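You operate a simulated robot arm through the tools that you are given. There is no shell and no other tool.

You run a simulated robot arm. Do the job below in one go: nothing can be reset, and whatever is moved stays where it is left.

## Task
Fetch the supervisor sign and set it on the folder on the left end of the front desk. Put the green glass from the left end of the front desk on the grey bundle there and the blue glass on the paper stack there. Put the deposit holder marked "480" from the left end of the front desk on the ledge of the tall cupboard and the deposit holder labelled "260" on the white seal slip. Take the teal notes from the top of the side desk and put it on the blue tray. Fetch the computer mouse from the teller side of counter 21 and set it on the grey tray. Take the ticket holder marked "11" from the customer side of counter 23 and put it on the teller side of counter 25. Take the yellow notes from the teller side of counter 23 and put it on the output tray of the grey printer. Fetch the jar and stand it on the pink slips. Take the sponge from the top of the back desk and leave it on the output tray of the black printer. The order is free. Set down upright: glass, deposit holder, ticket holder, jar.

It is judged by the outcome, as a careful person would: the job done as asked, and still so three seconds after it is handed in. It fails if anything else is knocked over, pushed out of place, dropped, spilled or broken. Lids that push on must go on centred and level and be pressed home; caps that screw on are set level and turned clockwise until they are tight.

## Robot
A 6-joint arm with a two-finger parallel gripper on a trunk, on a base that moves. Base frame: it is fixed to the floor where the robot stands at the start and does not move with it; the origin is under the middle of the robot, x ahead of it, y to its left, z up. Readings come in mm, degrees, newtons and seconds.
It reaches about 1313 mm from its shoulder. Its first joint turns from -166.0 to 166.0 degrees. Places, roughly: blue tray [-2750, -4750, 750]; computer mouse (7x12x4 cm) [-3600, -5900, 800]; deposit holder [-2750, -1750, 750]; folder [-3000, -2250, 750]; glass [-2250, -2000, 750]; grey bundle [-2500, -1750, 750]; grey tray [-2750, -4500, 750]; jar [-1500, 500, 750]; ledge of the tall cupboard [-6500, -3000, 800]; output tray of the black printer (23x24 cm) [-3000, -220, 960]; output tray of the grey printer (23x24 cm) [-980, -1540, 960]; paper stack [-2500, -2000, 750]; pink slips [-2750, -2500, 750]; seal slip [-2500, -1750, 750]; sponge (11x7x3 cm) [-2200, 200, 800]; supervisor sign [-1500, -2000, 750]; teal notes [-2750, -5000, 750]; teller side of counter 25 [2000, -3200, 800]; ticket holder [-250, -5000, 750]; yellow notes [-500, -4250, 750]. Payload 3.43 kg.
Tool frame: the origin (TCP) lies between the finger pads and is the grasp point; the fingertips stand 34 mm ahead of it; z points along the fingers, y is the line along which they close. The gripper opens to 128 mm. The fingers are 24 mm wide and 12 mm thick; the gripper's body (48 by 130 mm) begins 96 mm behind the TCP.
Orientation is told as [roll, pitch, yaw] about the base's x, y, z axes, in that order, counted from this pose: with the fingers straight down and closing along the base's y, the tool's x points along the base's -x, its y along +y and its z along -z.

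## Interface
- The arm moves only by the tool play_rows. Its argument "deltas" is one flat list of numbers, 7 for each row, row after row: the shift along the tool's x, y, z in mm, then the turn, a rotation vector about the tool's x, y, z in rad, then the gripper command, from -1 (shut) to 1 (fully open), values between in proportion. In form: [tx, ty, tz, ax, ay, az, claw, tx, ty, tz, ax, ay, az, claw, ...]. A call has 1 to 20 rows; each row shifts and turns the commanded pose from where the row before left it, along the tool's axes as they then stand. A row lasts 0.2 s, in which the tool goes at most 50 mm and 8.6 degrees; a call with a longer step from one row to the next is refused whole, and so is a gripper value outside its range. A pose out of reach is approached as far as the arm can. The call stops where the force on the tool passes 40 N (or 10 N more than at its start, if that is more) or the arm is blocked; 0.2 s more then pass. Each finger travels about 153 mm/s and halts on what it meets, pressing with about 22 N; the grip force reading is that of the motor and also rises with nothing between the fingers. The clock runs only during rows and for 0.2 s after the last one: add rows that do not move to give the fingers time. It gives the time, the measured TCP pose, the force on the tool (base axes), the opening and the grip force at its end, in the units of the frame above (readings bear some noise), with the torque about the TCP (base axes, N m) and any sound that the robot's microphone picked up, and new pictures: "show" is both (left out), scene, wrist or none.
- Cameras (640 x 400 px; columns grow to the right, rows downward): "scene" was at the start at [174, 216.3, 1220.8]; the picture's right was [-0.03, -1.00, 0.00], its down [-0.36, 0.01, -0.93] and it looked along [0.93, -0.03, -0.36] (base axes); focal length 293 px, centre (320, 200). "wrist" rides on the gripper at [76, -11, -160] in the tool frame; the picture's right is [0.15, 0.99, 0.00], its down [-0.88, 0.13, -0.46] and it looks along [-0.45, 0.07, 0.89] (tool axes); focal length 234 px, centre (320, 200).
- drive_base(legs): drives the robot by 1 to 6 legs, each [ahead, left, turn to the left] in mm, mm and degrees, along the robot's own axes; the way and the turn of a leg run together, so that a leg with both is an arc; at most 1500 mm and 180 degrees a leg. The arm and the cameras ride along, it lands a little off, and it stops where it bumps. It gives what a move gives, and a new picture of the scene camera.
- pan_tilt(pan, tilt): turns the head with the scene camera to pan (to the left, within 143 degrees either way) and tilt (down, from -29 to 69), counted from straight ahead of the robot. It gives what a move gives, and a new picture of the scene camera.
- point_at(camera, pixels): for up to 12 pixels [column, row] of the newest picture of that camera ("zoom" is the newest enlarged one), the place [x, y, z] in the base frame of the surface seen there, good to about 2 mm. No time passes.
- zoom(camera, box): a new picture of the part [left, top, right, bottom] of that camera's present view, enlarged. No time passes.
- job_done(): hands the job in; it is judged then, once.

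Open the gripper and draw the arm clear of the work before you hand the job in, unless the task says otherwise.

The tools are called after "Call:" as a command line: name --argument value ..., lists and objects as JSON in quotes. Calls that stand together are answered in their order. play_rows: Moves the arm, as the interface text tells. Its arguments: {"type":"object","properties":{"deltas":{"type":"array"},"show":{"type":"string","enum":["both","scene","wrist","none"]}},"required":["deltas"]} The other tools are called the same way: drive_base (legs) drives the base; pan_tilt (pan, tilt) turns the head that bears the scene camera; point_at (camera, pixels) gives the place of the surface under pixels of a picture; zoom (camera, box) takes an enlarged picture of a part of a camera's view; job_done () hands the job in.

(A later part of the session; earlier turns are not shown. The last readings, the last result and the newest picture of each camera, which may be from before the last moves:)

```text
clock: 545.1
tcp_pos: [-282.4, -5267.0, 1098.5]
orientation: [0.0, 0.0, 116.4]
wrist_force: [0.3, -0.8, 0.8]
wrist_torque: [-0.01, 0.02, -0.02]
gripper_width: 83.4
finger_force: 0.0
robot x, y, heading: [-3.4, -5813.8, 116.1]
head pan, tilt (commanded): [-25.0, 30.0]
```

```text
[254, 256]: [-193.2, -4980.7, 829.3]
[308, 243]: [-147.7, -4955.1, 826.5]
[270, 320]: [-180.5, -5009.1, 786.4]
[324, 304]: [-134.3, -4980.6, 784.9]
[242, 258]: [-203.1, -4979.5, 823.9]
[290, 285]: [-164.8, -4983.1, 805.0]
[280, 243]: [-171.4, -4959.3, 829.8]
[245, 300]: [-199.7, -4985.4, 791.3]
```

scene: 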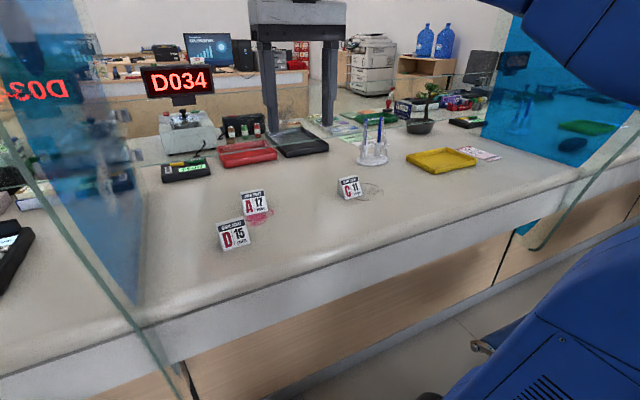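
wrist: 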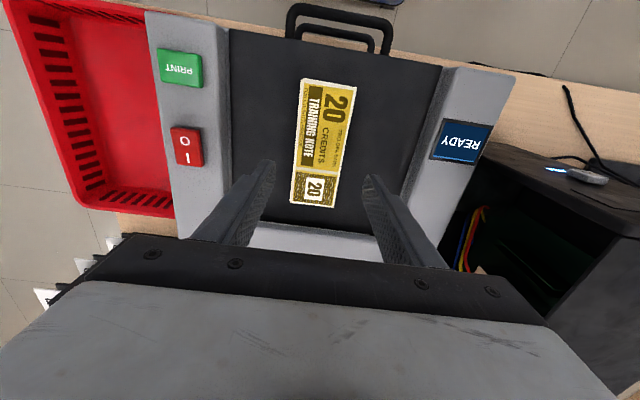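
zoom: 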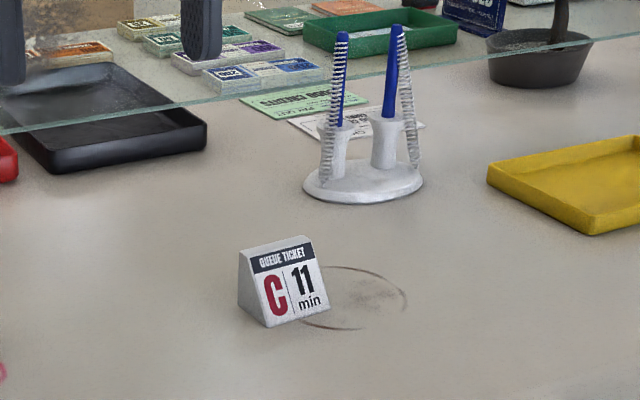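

The holder is about 58 mm wide at 29.4°, base centre (-166,-4977). Hovering over it with the gripper open.

Call:
play_rows --deltas '[-26, -29.2, 17.2, 0, 0, 0, 0.5, -26, -29.2, 17.2, 0, 0, 0, 0.5, -26, -29.2, 17.2, 0, 0, 0, 0.5, -26, -29.2, 17.2, 0, 0, 0, 0.5, -26, -29.2, 17.2, 0, 0, 0, 0.5, -26, -29.2, 17.2, 0, 0, 0, 0.5, -26, -29.2, 17.2, 0, 0, 0, 0.5, -26, -29.2, 17.2, 0, 0, 0, 0.5, 0, 0, 0, 0, 0, -0.052, 0.5, 0, 0, 0, 0, 0, 0, 0.5]'

Call:
zoom --camera "wrist" --box '[260, 90, 380, 165]'

```text
clock: 547.3
tcp_pos: [-165.7, -4977.5, 959.4]
orientation: [0.0, 0.0, 119.4]
wrist_force: [0.2, -0.4, 0.1]
wrist_torque: [0.0, 0.01, 0.04]
gripper_width: 96.2
finger_force: 0.0
robot x, y, heading: [-6.9, -5814.5, 116.1]
head pan, tilt (commanded): [-25.0, 30.0]
```

scene: 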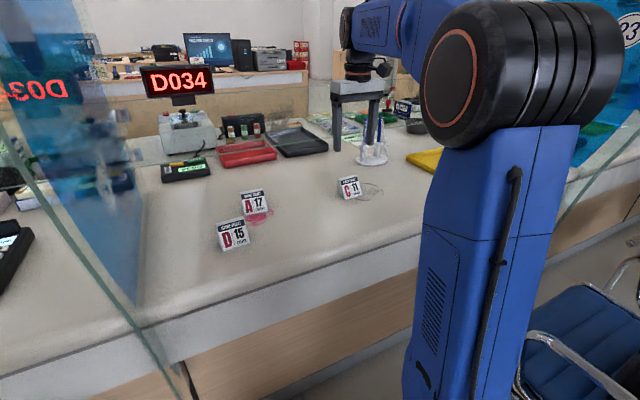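
wrist: 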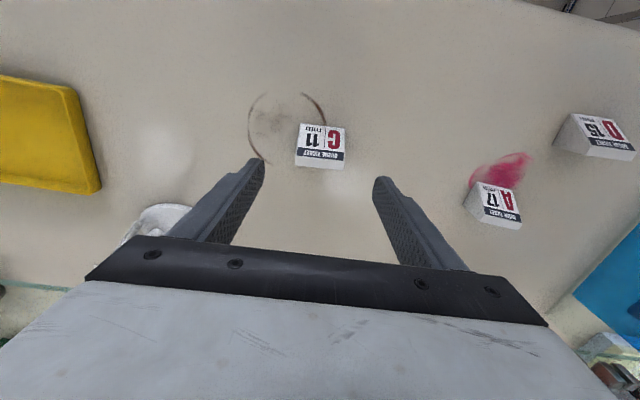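

```text
5.33 times, centred on (320, 128) of wrist
```

zoom: 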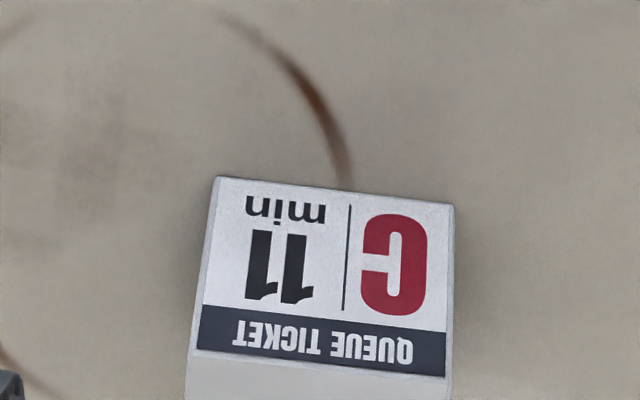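

"C 11" is on axis at (320,145). Descending to z≈819 and gripping.

Call:
play_rows --deltas '[0, 0, 45, 0, 0, 0, 0.5, 0, 0, 45, 0, 0, 0, 0.5, 0, 0, 30, 0, 0, 0, 0.5, 0, 0, 19, 0, 0, 0, 0.5, 0, 0, 0, 0, 0, 0, 0.5, 0, 0, 0, 0, 0, 0, 0.1, 0, 0, 0, 0, 0, 0, -1, 0, 0, 0, 0, 0, 0, -1, 0, 0, 0, 0, 0, 0, -1]' --show "wrist"

```text
clock: 549.3
tcp_pos: [-168.5, -4976.8, 823.1]
orientation: [-0.1, 0.1, 119.4]
wrist_force: [-0.2, -0.8, -0.3]
wrist_torque: [0.03, 0.0, 0.01]
gripper_width: 63.3
finger_force: 21.5
robot x, y, heading: [-5.9, -5814.0, 116.3]
head pan, tilt (commanded): [-25.0, 30.0]
```

wrist: 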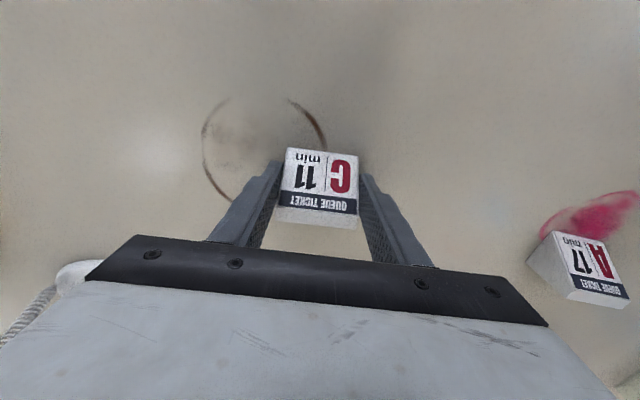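

Gripped at 63 mm. Lifting and retracting to the carrying position.

Call:
play_rows --deltas '[0, 0, -20, 0, 0, 0, -1, 0, 0, -45, 0, 0, 0, -1, 24.6, 30.2, -24, 0, 0, 0, -1, 24.6, 30.2, -24, 0, 0, 0, -1, 24.6, 30.2, -24, 0, 0, 0, -1, 24.6, 30.2, -24, 0, 0, 0, -1, 24.6, 30.2, -24, 0, 0, 0, -1, 24.6, 30.2, -24, 0, 0, 0, -1, 24.6, 30.2, -24, 0, 0, 0, -1, 24.6, 30.2, -24, 0, 0, 0, -1, 0, 0, 0, 0, 0, 0, -1]'

```text
clock: 551.7
tcp_pos: [-281.1, -5266.5, 1077.2]
orientation: [0.0, 0.0, 119.5]
wrist_force: [0.2, 0.2, -0.1]
wrist_torque: [0.03, -0.03, 0.04]
gripper_width: 63.2
finger_force: 22.3
robot x, y, heading: [-11.3, -5814.8, 116.1]
head pan, tilt (commanded): [-25.0, 30.0]
```

scene: 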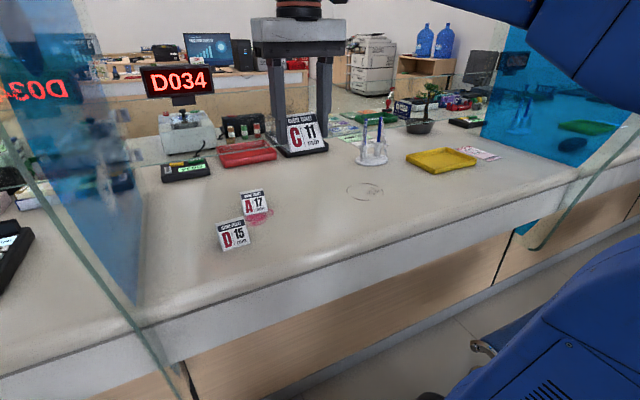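
wrist: 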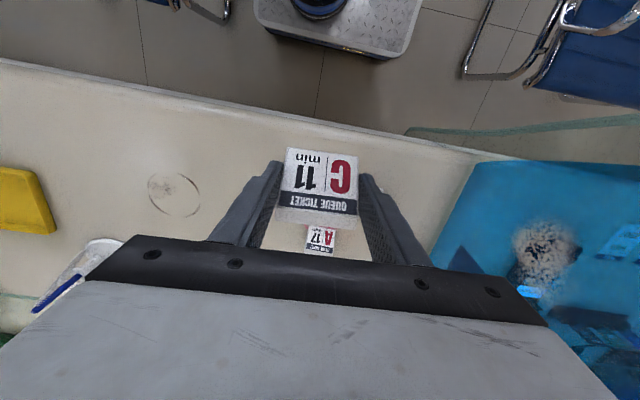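

I hold "C 11". For the way back I'll first check how far the rear crates overhang the cart, since I'll be reversing.

Call:
pan_tilt --pan -140 --tilt 55

Call:
point_at --camera "scene" --pixels '[[320, 250], [320, 300], [250, 250], [400, 250], [350, 350], [420, 320], [300, 200]]'

```text
clock: 553.7
tcp_pos: [-281.6, -5265.6, 1077.8]
orientation: [-0.1, -0.1, 119.4]
wrist_force: [-0.4, 0.2, -1.1]
wrist_torque: [0.01, 0.02, -0.01]
gripper_width: 63.3
finger_force: 21.2
robot x, y, heading: [-6.9, -5814.5, 116.3]
head pan, tilt (commanded): [-140.0, 55.0]
```

scene: 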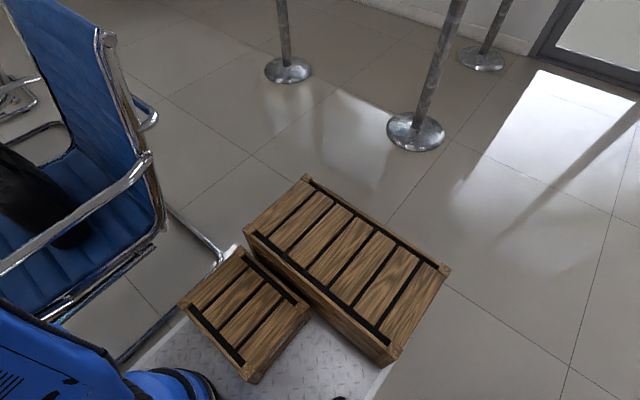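

```text
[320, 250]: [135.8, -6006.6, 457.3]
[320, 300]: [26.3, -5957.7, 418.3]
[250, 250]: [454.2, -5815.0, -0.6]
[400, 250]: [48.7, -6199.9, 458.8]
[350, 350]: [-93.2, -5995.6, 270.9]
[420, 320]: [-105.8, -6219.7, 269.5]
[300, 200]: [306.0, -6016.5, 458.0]
```

The crates stay within the deck. Reversing out of the gap the way I came, then turning right to run along the corridor.

Call:
drive_base --legs '[[-560, 0, 0], [0, 120, 0.8]]'

Call:
pan_tilt --pan -140 --tilt 40

Call:
point_at --camera "scene" --pixels '[[320, 120], [250, 200], [400, 200], [200, 250], [450, 250], [300, 170]]'

```text
clock: 557.7
tcp_pos: [-150.3, -5838.6, 1076.5]
orientation: [0.0, 0.0, 121.5]
wrist_force: [-0.5, 0.9, -0.8]
wrist_torque: [-0.03, -0.02, 0.01]
gripper_width: 63.2
finger_force: 23.0
robot x, y, heading: [143.9, -6374.2, 118.4]
head pan, tilt (commanded): [-140.0, 55.0]
```

scene: 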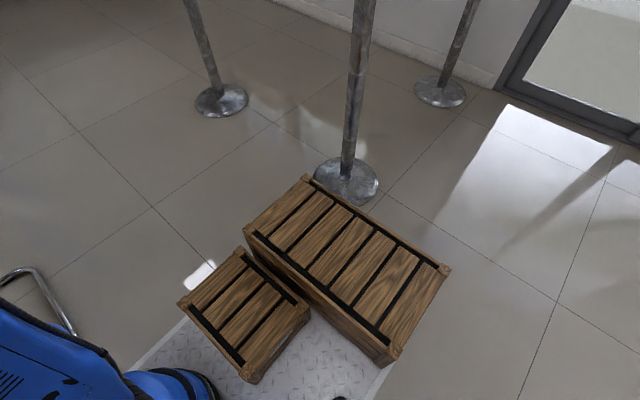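

```text
clock: 558.5
tcp_pos: [-150.2, -5837.2, 1077.2]
orientation: [0.0, 0.0, 121.5]
wrist_force: [-0.7, 0.4, -0.1]
wrist_torque: [-0.03, -0.01, -0.01]
gripper_width: 63.0
finger_force: 21.9
robot x, y, heading: [142.2, -6372.7, 118.3]
head pan, tilt (commanded): [-140.0, 40.0]
```

scene: 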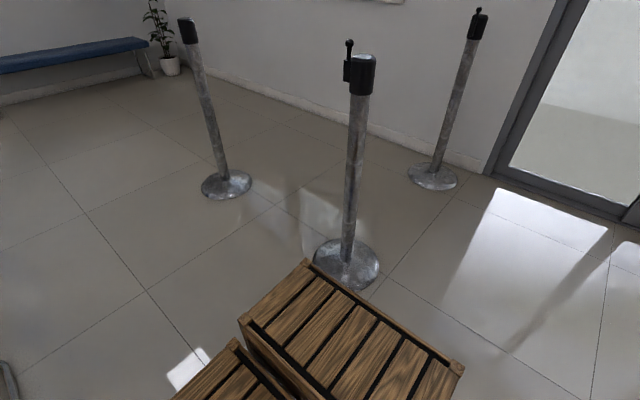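

```text
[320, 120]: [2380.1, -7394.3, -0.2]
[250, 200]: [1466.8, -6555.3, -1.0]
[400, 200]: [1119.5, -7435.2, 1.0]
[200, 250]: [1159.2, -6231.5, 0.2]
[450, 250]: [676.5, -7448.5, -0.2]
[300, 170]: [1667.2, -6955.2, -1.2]
```

The post base is at (347,262), close to the rear crate. I'll measure it precisely before turning.

Call:
point_at --camera "scene" --pixels '[[330, 255], [372, 275], [365, 285], [320, 262], [350, 245], [348, 230], [378, 265]]'

```text
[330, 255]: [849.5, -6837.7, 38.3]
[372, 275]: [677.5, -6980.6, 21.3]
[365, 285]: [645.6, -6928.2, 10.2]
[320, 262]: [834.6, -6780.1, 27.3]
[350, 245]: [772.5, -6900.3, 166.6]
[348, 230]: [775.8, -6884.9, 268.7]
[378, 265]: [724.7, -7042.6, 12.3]
```

The post is 815 mm away, so turning is safe. Turn right, shift away from the chairs, and reverse along the corridor.

Call:
drive_base --legs '[[0, 0, -90.5], [0, -140, 0], [-1400, 0, 0], [-1300, 0, 0]]'

Call:
pan_tilt --pan 140 --tilt 20

Call:
pan_tilt --pan -143 --tilt 20

```text
clock: 576.6
tcp_pos: [-1678.4, -7463.5, 1076.1]
orientation: [-0.1, -0.1, 31.3]
wrist_force: [-0.2, -0.7, -0.8]
wrist_torque: [-0.01, 0.0, 0.0]
gripper_width: 63.1
finger_force: 21.9
robot x, y, heading: [-2220.1, -7758.1, 28.2]
head pan, tilt (commanded): [-140.0, 40.0]
```

scene: 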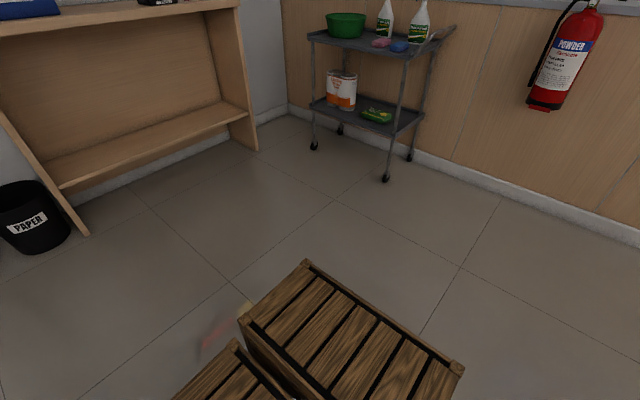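

```text
clock: 580.4
tcp_pos: [-1677.8, -7463.5, 1078.8]
orientation: [0.1, 0.1, 31.4]
wrist_force: [-0.3, 0.3, -0.9]
wrist_torque: [0.01, 0.02, 0.0]
gripper_width: 63.2
finger_force: 22.2
robot x, y, heading: [-2218.9, -7752.8, 28.1]
head pan, tilt (commanded): [140.0, 20.0]
```

scene: 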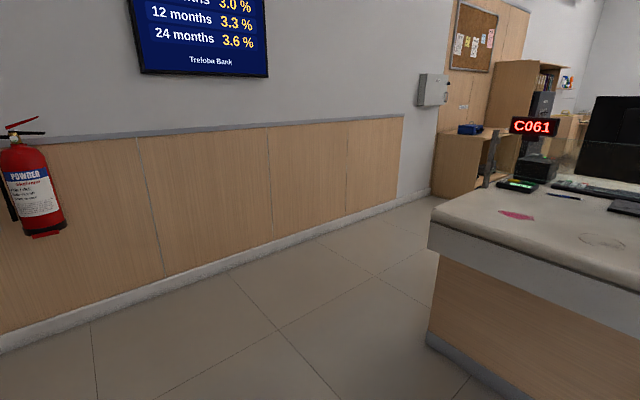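

```text
clock: 584.3
tcp_pos: [-1679.2, -7462.6, 1076.7]
orientation: [0.0, 0.1, 31.4]
wrist_force: [-0.6, 0.8, -0.8]
wrist_torque: [-0.02, -0.04, 0.0]
gripper_width: 63.2
finger_force: 22.2
robot x, y, heading: [-2220.2, -7757.7, 28.0]
head pan, tilt (commanded): [-143.0, 20.0]
```

scene: 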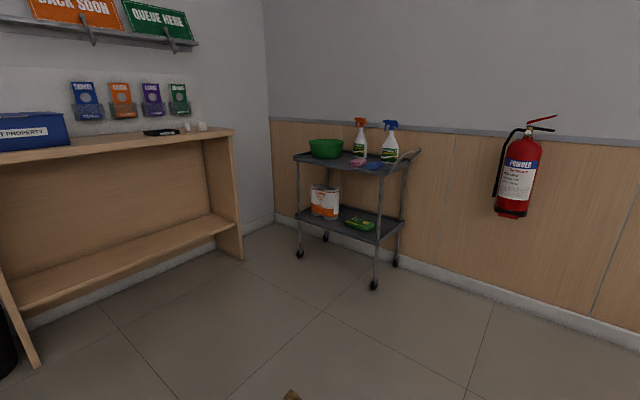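

I'm back near the passage. I'll measure the trolley, wall and extinguisher to pick a clear line.

Call:
point_at --camera "scene" --pixels '[[375, 287], [300, 257], [398, 265], [420, 272], [560, 308], [512, 215], [630, 345], [380, 175]]'

Call:
pan_tilt --pan 130 --tilt 25

Call:
point_at --camera "scene" --pixels '[[330, 315], [345, 165], [330, 185], [250, 200], [100, 275], [400, 350], [300, 170], [420, 150]]'

```text
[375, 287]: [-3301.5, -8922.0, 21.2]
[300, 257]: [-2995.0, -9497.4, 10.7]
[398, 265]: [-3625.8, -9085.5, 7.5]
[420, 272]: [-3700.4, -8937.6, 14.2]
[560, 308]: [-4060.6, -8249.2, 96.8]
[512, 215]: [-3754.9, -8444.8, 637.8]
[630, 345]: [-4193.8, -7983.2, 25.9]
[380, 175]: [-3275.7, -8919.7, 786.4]
```

```text
clock: 588.1
tcp_pos: [-1677.0, -7463.8, 1077.0]
orientation: [0.0, 0.0, 31.3]
wrist_force: [-0.6, -0.6, -0.6]
wrist_torque: [0.0, 0.0, -0.01]
gripper_width: 63.3
finger_force: 22.3
robot x, y, heading: [-2218.5, -7755.0, 28.2]
head pan, tilt (commanded): [130.0, 25.0]
```

scene: 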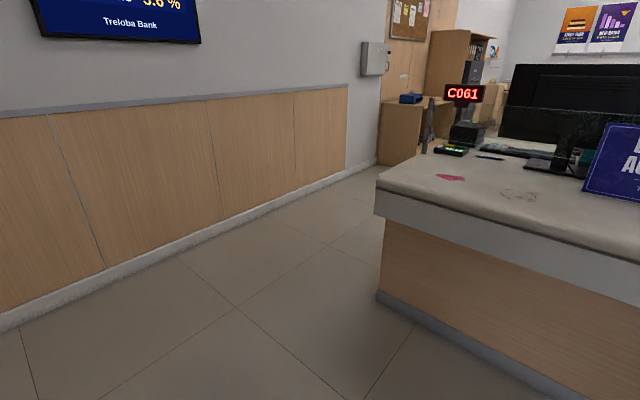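

```text
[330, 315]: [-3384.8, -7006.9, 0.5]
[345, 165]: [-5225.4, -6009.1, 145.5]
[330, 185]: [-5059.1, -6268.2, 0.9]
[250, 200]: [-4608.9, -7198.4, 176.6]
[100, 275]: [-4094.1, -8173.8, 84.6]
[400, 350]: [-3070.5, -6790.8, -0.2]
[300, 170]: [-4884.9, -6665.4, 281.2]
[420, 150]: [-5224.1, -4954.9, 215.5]
```

The extinguisher juts to a≈6058, so I'll keep the cart's rear short of it. First I'll swing the gripper to the left-front to shorten its forward reach past the counter's end post.

Call:
play_rows --deltas '[17.3, 44.8, -4, 0, 0, 0, -1, 17.3, 44.8, -4, 0, 0, 0, -1, 17.3, 44.8, -4, 0, 0, 0, -1, 17.3, 44.8, -4, 0, 0, 0, -1, 17.3, 44.8, -4, 0, 0, 0, -1, 17.3, 44.8, -4, 0, 0, 0, -1, 17.3, 44.8, -4, 0, 0, 0, -1, 17.3, 44.8, -4, 0, 0, 0, -1]' --show "wrist"

Call:
drive_base --legs '[[-1170, 0, -0.5]]'

```text
clock: 589.9
tcp_pos: [-1983.6, -7226.8, 1109.6]
orientation: [0.1, -0.1, 31.3]
wrist_force: [0.3, -1.5, 0.3]
wrist_torque: [0.07, 0.01, -0.02]
gripper_width: 63.2
finger_force: 21.7
robot x, y, heading: [-2218.3, -7755.2, 28.3]
head pan, tilt (commanded): [130.0, 25.0]
```

wrist: 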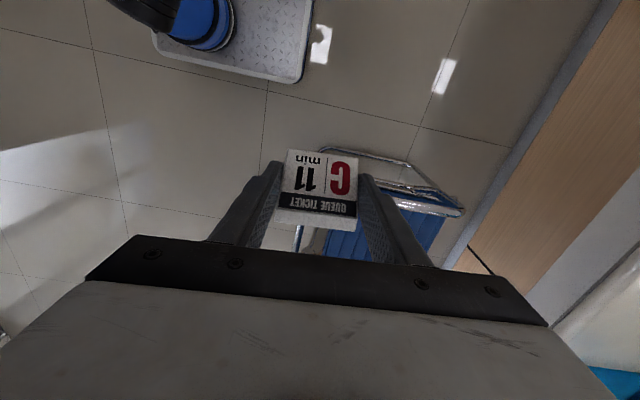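

```text
clock: 595.9
tcp_pos: [-3017.5, -7772.4, 1108.9]
orientation: [0.0, 0.0, 29.3]
wrist_force: [0.4, 0.2, -0.6]
wrist_torque: [-0.01, 0.03, 0.01]
gripper_width: 63.1
finger_force: 21.8
robot x, y, heading: [-3267.8, -8295.8, 26.4]
head pan, tilt (commanded): [130.0, 25.0]
```

scene: 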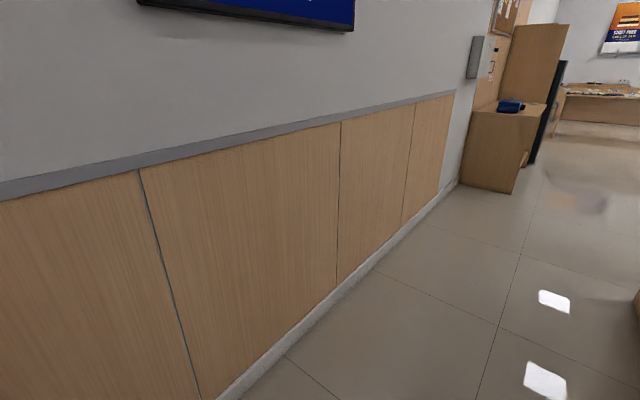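

Positioned in line with the passage. Strafing left through it in two steps, checking in between.

Call:
drive_base --legs '[[-20, 1100, 0.7]]'

Call:
pan_tilt --pan 60 --tilt 30

```text
clock: 601.4
tcp_pos: [-3534.2, -6817.4, 1109.3]
orientation: [0.0, 0.0, 30.7]
wrist_force: [0.3, 0.4, -0.7]
wrist_torque: [-0.01, 0.04, 0.0]
gripper_width: 63.1
finger_force: 21.8
robot x, y, heading: [-3771.5, -7342.2, 27.4]
head pan, tilt (commanded): [130.0, 25.0]
```

scene: 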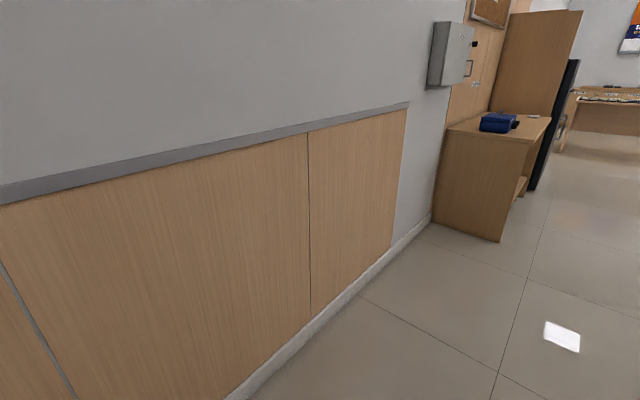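

```text
clock: 602.8
tcp_pos: [-3534.5, -6816.6, 1109.3]
orientation: [-0.1, 0.0, 30.7]
wrist_force: [-0.7, 0.5, -1.1]
wrist_torque: [-0.01, -0.04, 0.02]
gripper_width: 63.4
finger_force: 22.3
robot x, y, heading: [-3771.0, -7340.3, 27.3]
head pan, tilt (commanded): [60.0, 30.0]
```

scene: 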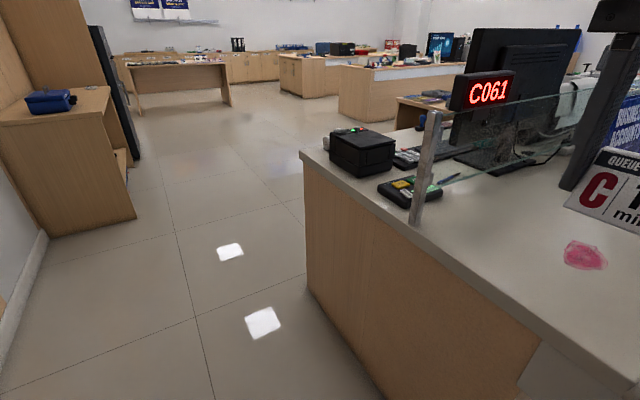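

The glass end post is at (430,160), well right of the gripper's path. Checking it, then continuing left.

Call:
point_at --camera "scene" --pixels '[[433, 118], [415, 215], [303, 158], [308, 285], [478, 75], [600, 200], [130, 215]]'

Call:
drive_base --legs '[[0, 1000, 0], [0, 980, 0]]'

```text
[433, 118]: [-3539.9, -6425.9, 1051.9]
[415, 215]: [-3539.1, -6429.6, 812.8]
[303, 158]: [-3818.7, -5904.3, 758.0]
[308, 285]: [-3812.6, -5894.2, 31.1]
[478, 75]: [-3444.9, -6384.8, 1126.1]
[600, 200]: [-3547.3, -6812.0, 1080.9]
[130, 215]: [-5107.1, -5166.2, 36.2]
```

```text
clock: 612.6
tcp_pos: [-4451.1, -5088.8, 1108.0]
orientation: [-0.1, 0.0, 30.7]
wrist_force: [-0.3, -0.3, -0.4]
wrist_torque: [0.0, 0.02, -0.01]
gripper_width: 63.3
finger_force: 21.9
robot x, y, heading: [-4687.9, -5619.7, 27.4]
head pan, tilt (commanded): [60.0, 30.0]
```

scene: 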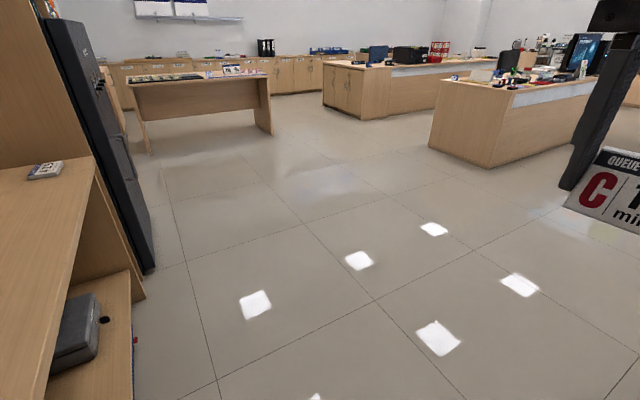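

Through the passage. Now forward away from the shelf unit, left toward mid-aisle, and forward along the counter row.

Call:
drive_base --legs '[[750, 0, 0], [0, 930, 0], [1500, 0, 0]]'

```text
clock: 628.6
tcp_pos: [-2812.6, -3176.6, 1110.4]
orientation: [0.0, 0.0, 30.6]
wrist_force: [0.4, -0.2, -1.3]
wrist_torque: [-0.01, -0.01, -0.01]
gripper_width: 63.3
finger_force: 22.0
robot x, y, heading: [-3053.0, -3704.1, 27.4]
head pan, tilt (commanded): [60.0, 30.0]
```

scene: 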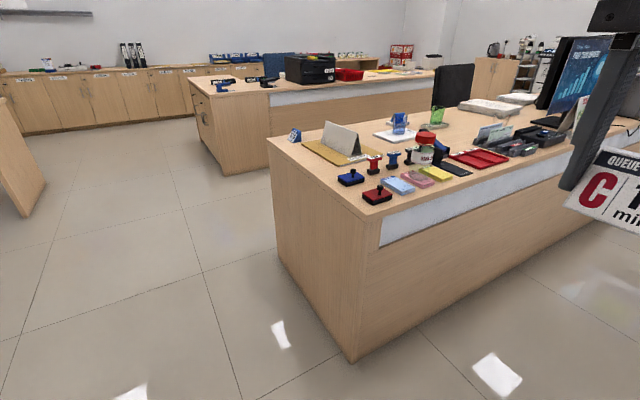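

Everything on the front desk still looks right. Continuing forward toward counter 25.

Call:
drive_base --legs '[[1500, 0, 0], [1500, 0, 0], [600, 0, 0]]'

Call:
pan_tilt --pan -75 --tilt 15

Call:
pan_tilt --pan -10 --tilt 20

```text
clock: 646.2
tcp_pos: [376.2, -1444.1, 1109.4]
orientation: [0.0, 0.0, 30.7]
wrist_force: [0.6, 0.0, -0.7]
wrist_torque: [-0.03, 0.01, 0.0]
gripper_width: 63.2
finger_force: 22.3
robot x, y, heading: [137.3, -1970.1, 27.6]
head pan, tilt (commanded): [60.0, 30.0]
```

scene: 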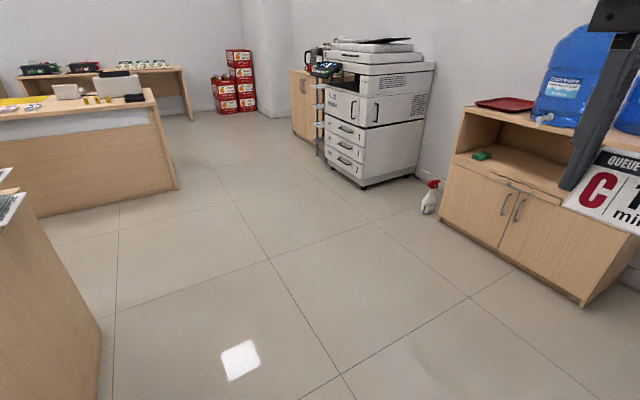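

```text
clock: 648.4
tcp_pos: [377.0, -1444.0, 1108.7]
orientation: [0.1, 0.0, 30.6]
wrist_force: [-0.2, -0.1, -0.5]
wrist_torque: [0.0, 0.02, -0.01]
gripper_width: 63.3
finger_force: 21.6
robot x, y, heading: [140.2, -1971.2, 27.8]
head pan, tilt (commanded): [-75.0, 15.0]
```

scene: 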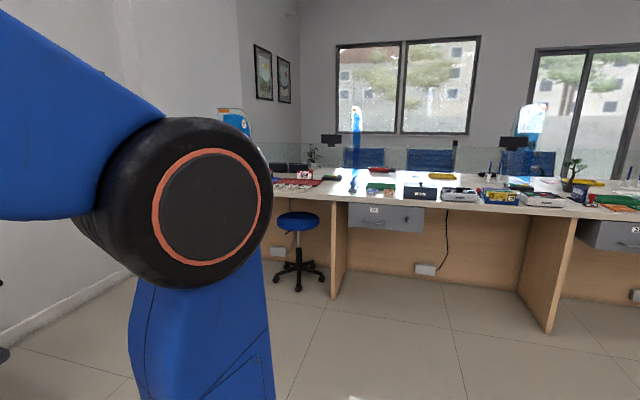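

```text
clock: 649.7
tcp_pos: [375.9, -1444.6, 1109.1]
orientation: [0.0, 0.0, 30.7]
wrist_force: [0.5, -0.8, -0.3]
wrist_torque: [-0.01, 0.0, -0.02]
gripper_width: 63.2
finger_force: 22.0
robot x, y, heading: [140.7, -1967.3, 27.5]
head pan, tilt (commanded): [-10.0, 20.0]
```

scene: 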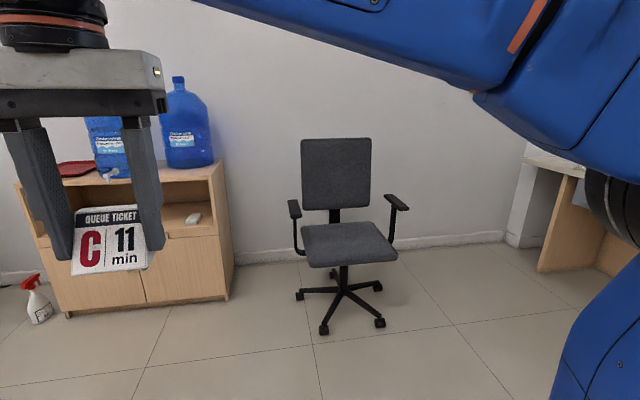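

I'll turn right to face the counters. First I'll measure the office chair's legs to stay clear.

Call:
point_at --camera "scene" --pixels '[[299, 297], [323, 332], [380, 323], [377, 287], [293, 205], [399, 200], [305, 150]]'

Call:
drive_base --legs '[[0, 0, -90], [500, 0, 0]]'

Call:
pan_tilt --pan 30 --tilt 20

```text
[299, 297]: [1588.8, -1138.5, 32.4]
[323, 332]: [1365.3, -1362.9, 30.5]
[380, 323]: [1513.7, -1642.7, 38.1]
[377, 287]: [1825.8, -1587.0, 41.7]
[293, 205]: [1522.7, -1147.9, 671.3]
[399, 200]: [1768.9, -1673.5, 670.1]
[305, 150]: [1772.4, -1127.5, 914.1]
```

```text
clock: 656.6
tcp_pos: [859.2, -2689.9, 1108.9]
orientation: [0.0, 0.1, -62.0]
wrist_force: [-0.8, -0.1, -0.6]
wrist_torque: [0.03, 0.04, -0.03]
gripper_width: 63.1
finger_force: 22.3
robot x, y, heading: [342.6, -2426.3, -65.1]
head pan, tilt (commanded): [-10.0, 20.0]
```

scene: 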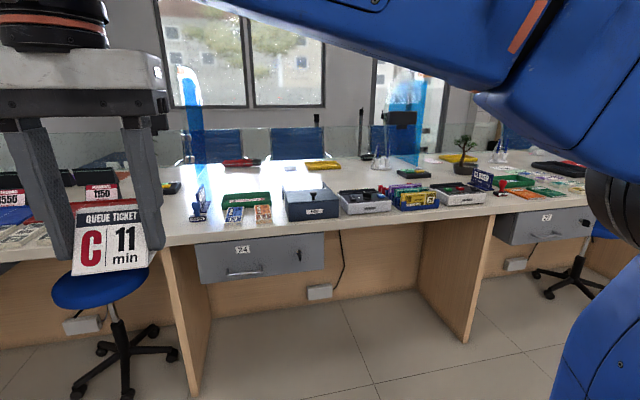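

```text
clock: 657.7
tcp_pos: [858.8, -2688.7, 1110.5]
orientation: [0.1, 0.0, -62.0]
wrist_force: [1.2, 0.8, -0.9]
wrist_torque: [0.0, -0.01, 0.02]
gripper_width: 63.3
finger_force: 21.8
robot x, y, heading: [341.6, -2427.9, -65.1]
head pan, tilt (commanded): [30.0, 20.0]
```

scene: 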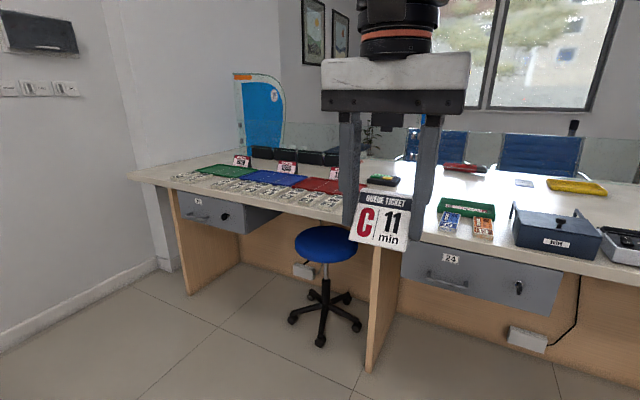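

Counter 25 is on the left with coloured mats. I'll zoom in to find a free spot on its teller side.

Call:
zoom --camera "scene" --box '[120, 120, 400, 290]'

Call:
point_at --camera "scene" --pixels '[[150, 178], [195, 170], [330, 213], [180, 190], [265, 205], [245, 160], [330, 180], [370, 225], [345, 170], [320, 340], [325, 232], [375, 370]]'

```text
2.29 times, centred on (260, 205) of scene
```

zoom: 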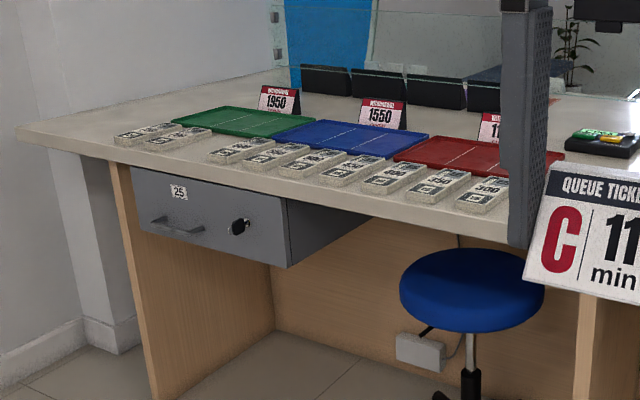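

```text
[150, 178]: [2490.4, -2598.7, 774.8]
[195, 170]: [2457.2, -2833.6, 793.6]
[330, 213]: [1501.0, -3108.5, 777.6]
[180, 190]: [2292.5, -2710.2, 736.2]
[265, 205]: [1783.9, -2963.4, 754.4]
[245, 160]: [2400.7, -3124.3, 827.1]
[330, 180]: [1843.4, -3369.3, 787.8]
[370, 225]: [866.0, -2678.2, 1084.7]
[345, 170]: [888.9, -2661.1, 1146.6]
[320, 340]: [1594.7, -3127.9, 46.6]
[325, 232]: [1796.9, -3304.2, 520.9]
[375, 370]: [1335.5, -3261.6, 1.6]
```

Counter 25's teller side has mats, cards and bundles; the gripper hides part of it. I'll strafe left for a frontal view.

Call:
drive_base --legs '[[0, 780, 2.5]]'

Call:
pan_tilt --pan -5 --tilt 20

Call:
zoom --camera "scene" --box '[160, 100, 560, 300]'

```text
clock: 661.9
tcp_pos: [1579.6, -2310.2, 1109.6]
orientation: [0.0, 0.0, -58.7]
wrist_force: [0.3, 0.9, -1.0]
wrist_torque: [0.02, -0.01, 0.0]
gripper_width: 63.2
finger_force: 21.7
robot x, y, heading: [1053.9, -2071.5, -62.1]
head pan, tilt (commanded): [30.0, 20.0]
```

scene: 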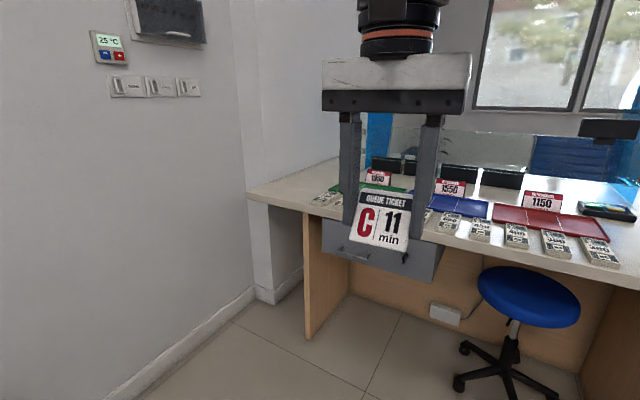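

```text
clock: 662.9
tcp_pos: [1579.5, -2308.2, 1108.9]
orientation: [0.0, 0.1, -58.8]
wrist_force: [0.0, 0.7, -0.7]
wrist_torque: [-0.01, 0.0, -0.02]
gripper_width: 63.2
finger_force: 22.1
robot x, y, heading: [1050.6, -2075.5, -61.9]
head pan, tilt (commanded): [-5.0, 20.0]
```

scene: 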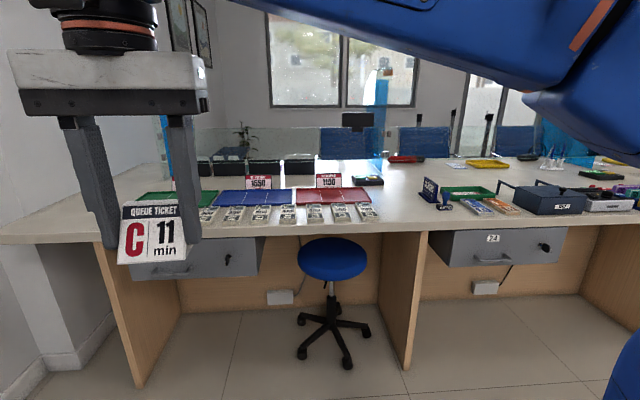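

```text
1.60 times, centred on (360, 200) of scene
```

zoom: 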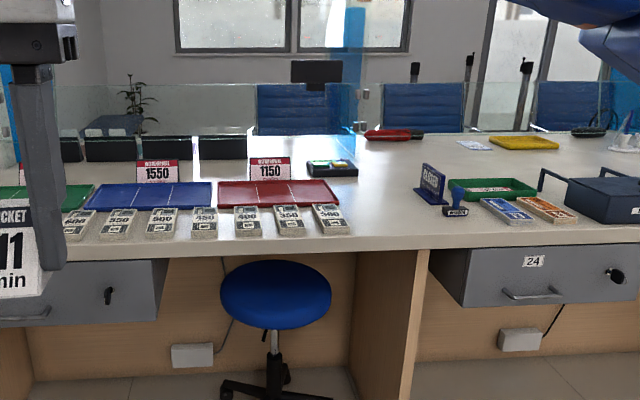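

There's a free patch right of the last bundle on counter 25, around zoom (378,205). I'll measure it against the panel between counters 25 and 24.

Call:
point_at --camera "zoom" --pixels '[[352, 226], [330, 215], [378, 205], [428, 255], [400, 245], [332, 172], [308, 170], [356, 168], [430, 205], [390, 165], [338, 190], [405, 380]]'

Call:
point_at --camera "scene" --pixels '[[372, 218], [395, 225], [385, 200], [430, 250], [10, 232], [60, 215], [300, 190], [365, 180], [340, 205], [255, 150], [420, 160], [180, 195]]'

```text
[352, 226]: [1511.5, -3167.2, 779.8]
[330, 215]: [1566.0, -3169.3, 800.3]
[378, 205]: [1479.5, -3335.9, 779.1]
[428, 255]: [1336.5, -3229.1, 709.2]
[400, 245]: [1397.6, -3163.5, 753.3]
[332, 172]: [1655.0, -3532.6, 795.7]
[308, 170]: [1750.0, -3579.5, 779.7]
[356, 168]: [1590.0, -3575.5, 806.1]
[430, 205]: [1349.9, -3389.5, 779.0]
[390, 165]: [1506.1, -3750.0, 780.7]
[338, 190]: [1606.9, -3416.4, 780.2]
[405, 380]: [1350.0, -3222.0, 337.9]
```

```text
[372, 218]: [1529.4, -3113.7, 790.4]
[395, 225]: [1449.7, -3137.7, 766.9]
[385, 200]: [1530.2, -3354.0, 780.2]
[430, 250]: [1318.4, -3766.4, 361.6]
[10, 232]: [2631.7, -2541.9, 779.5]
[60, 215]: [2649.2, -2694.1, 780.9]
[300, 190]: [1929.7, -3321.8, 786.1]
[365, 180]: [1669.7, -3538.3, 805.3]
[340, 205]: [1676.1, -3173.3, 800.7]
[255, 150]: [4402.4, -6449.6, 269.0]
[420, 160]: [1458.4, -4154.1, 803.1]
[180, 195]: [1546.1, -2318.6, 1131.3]
```

The free patch at about (1546,-3379) is on counter 25's teller side, right of the red mat. The stool stays under the counter; I'll drive 600 mm forward.

Call:
drive_base --legs '[[590, 0, 0]]'

Call:
pan_tilt --pan -5 --tilt 35

```text
clock: 666.4
tcp_pos: [1868.6, -2850.1, 1108.9]
orientation: [0.0, 0.0, -58.8]
wrist_force: [-0.2, -0.3, -1.1]
wrist_torque: [0.0, 0.0, 0.0]
gripper_width: 63.2
finger_force: 22.1
robot x, y, heading: [1338.2, -2615.7, -62.1]
head pan, tilt (commanded): [-5.0, 20.0]
```

scene: 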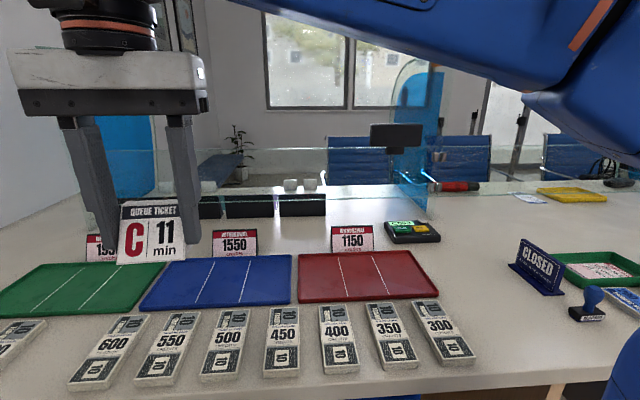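

```text
clock: 667.2
tcp_pos: [1867.4, -2849.5, 1109.8]
orientation: [-0.1, -0.1, -58.8]
wrist_force: [-0.6, 0.6, -1.4]
wrist_torque: [0.01, 0.06, -0.01]
gripper_width: 63.0
finger_force: 22.3
robot x, y, heading: [1342.1, -2618.7, -62.1]
head pan, tilt (commanded): [-5.0, 35.0]
```

scene: 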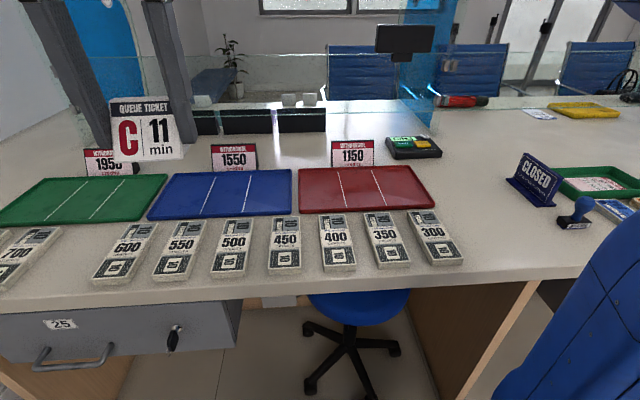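

Now a clear view: free area between the red mat (right corner (437,207)) and the CLOSED sign (515,180). I'll measure it.

Call:
point_at --camera "scene" --pixels '[[408, 166], [437, 207], [440, 210], [463, 262], [430, 215], [413, 155], [442, 155], [510, 185], [465, 200], [470, 220], [450, 185], [528, 285]]'

```text
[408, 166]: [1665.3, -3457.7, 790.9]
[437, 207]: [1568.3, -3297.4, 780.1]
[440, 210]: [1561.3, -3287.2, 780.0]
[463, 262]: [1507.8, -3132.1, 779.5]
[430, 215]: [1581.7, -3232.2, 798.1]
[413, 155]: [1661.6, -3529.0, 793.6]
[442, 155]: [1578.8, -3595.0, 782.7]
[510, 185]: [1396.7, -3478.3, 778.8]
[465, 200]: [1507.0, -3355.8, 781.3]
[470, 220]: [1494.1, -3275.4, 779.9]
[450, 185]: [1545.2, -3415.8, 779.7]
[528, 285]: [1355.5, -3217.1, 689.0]
```

The spot (1533,-3386) leaves 20+ mm to the mat on one side and over 100 mm to the CLOSED sign on the other. Carrying the holder above it.

Call:
play_rows --deltas '[-20.4, -40.3, 8, 0, 0, 0, -1, -20.4, -40.3, 8, 0, 0, 0, -1, -20.4, -40.3, 8, 0, 0, 0, -1, -20.4, -40.3, 8, 0, 0, 0, -1, -20.4, -40.3, 8, 0, 0, 0, -1, -20.4, -40.3, 8, 0, 0, 0, -1, -20.4, -40.3, 8, 0, 0, 0, -1, -20.4, -40.3, 8, 0, 0, 0, -1, -20.4, -40.3, 8, 0, 0, 0, -1, -20.4, -40.3, 8, 0, 0, 0, -1, -20.4, -40.3, 8, 0, 0, 0, -1, -20.4, -40.3, 8, 0, 0, 0, -1, -20.4, -40.3, 8, 0, 0, 0, -1, -20.4, -40.3, 8, 0, 0, 0, -1, 0, 0, 0, 0, 0, 0.056, -1, 0, 0, 0, 0, 0, 0, -1]'

Call:
point_at --camera "wrist" --pixels '[[320, 120], [250, 130], [400, 120], [320, 90]]'

```text
clock: 670.6
tcp_pos: [1531.5, -3385.6, 998.1]
orientation: [0.0, 0.0, -62.1]
wrist_force: [0.1, -0.5, -0.4]
wrist_torque: [0.02, 0.01, 0.0]
gripper_width: 63.3
finger_force: 22.7
robot x, y, heading: [1341.2, -2615.3, -62.0]
head pan, tilt (commanded): [-5.0, 35.0]
```

scene: 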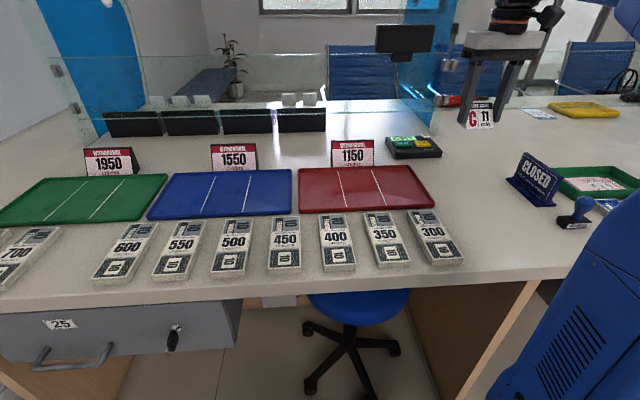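
wrist: 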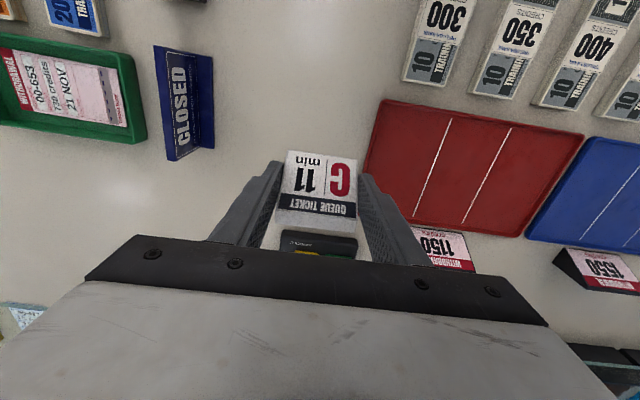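

```text
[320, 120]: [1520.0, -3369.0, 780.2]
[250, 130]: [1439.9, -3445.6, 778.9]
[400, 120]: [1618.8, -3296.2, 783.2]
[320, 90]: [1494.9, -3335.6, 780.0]
```

The landing spot (320,134) is free counter, with the mat about 75 mm to the side. Lowering.

Call:
play_rows --deltas '[0, 0, 45, 0, 0, 0, -1, 0, 0, 45, 0, 0, 0, -1, 0, 0, 45, 0, 0, 0, -1, 0, 0, 30, 0, 0, 0, -1, 0, 0, 6, 0, 0, 0, -1, 0, 0, 2, 0, 0, 0, -1, 0, 0, 0, 0, 0, 0, -1]' --show "wrist"

```text
clock: 672.2
tcp_pos: [1532.7, -3385.9, 824.3]
orientation: [0.1, 0.0, -62.0]
wrist_force: [0.0, 0.1, -1.3]
wrist_torque: [0.02, 0.0, -0.02]
gripper_width: 63.0
finger_force: 21.7
robot x, y, heading: [1338.1, -2616.2, -61.9]
head pan, tilt (commanded): [-5.0, 35.0]
```

wrist: 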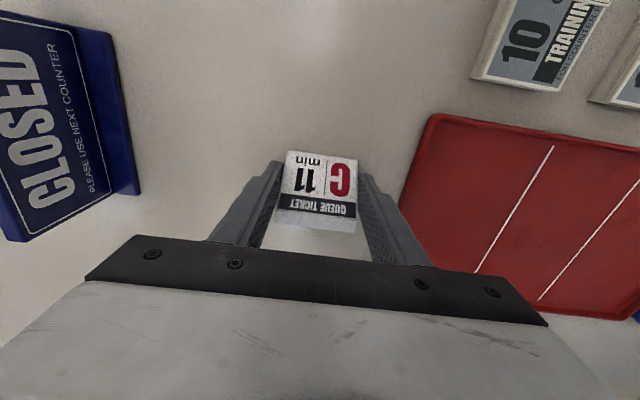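

Call:
play_rows --deltas '[0, 0, 1.5, 0, 0, 0, -1, 0, 0, 1, 0, 0, 0, -1, 0, 0, 0, 0, 0, 0, -1]' --show "none"

```text
clock: 673.0
tcp_pos: [1532.4, -3387.5, 823.3]
orientation: [0.0, -0.1, -62.0]
wrist_force: [-1.9, -1.4, 21.2]
wrist_torque: [-0.1, 0.04, -0.03]
gripper_width: 63.3
finger_force: 21.9
robot x, y, heading: [1337.6, -2614.7, -62.1]
head pan, tilt (commanded): [-5.0, 35.0]
```

Contact (21 N). Easing off, opening and rising clear.

Call:
play_rows --deltas '[0, 0, -1, 0, 0, 0, -1, 0, 0, 0, 0, 0, 0, 0.08, 0, 0, 0, 0, 0, 0, 0.2, 0, 0, 0, 0, 0, 0, 0.3, 0, 0, -30, 0, 0, 0, 0.3, 0, 0, -45, 0, 0, 0, 0.3, 0, 0, -45, 0, 0, 0, 0.3, 0, 0, -45, 0, 0, 0, 0.3, 0, 0, -45, 0, 0, 0, 0.3]'

Call:
zoom --camera "scene" --box '[340, 110, 580, 290]'

```text
clock: 675.0
tcp_pos: [1531.3, -3386.8, 1030.7]
orientation: [0.0, -0.1, -61.9]
wrist_force: [0.6, -0.5, -0.4]
wrist_torque: [-0.01, 0.01, -0.03]
gripper_width: 83.2
finger_force: 0.0
robot x, y, heading: [1337.9, -2610.4, -62.1]
head pan, tilt (commanded): [-5.0, 35.0]
```

scene: 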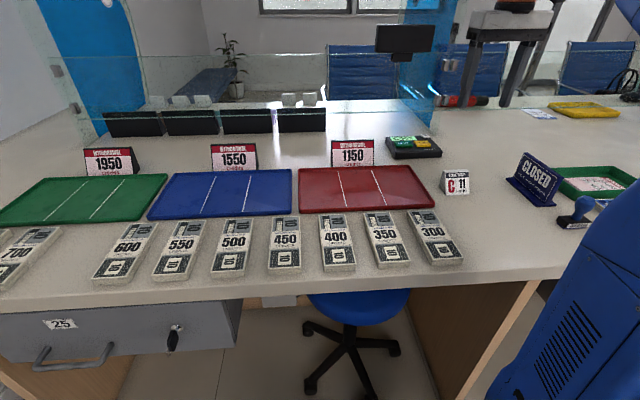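
wrist: 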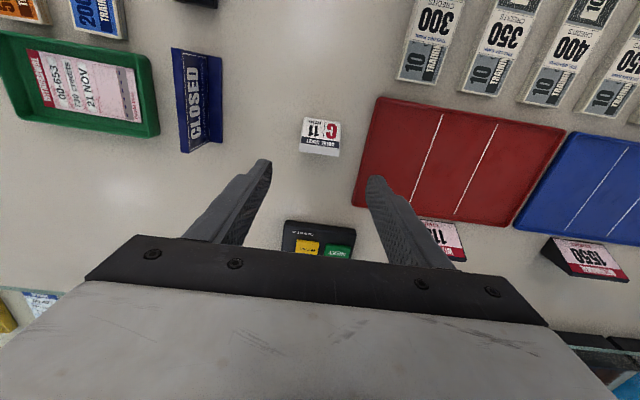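

```text
2.22 times, centred on (460, 200) of scene
```

zoom: 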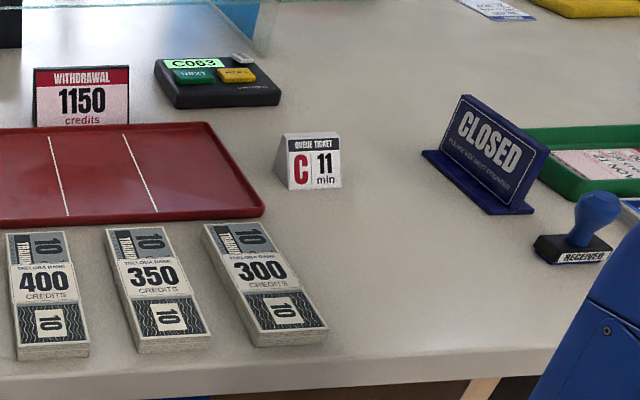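

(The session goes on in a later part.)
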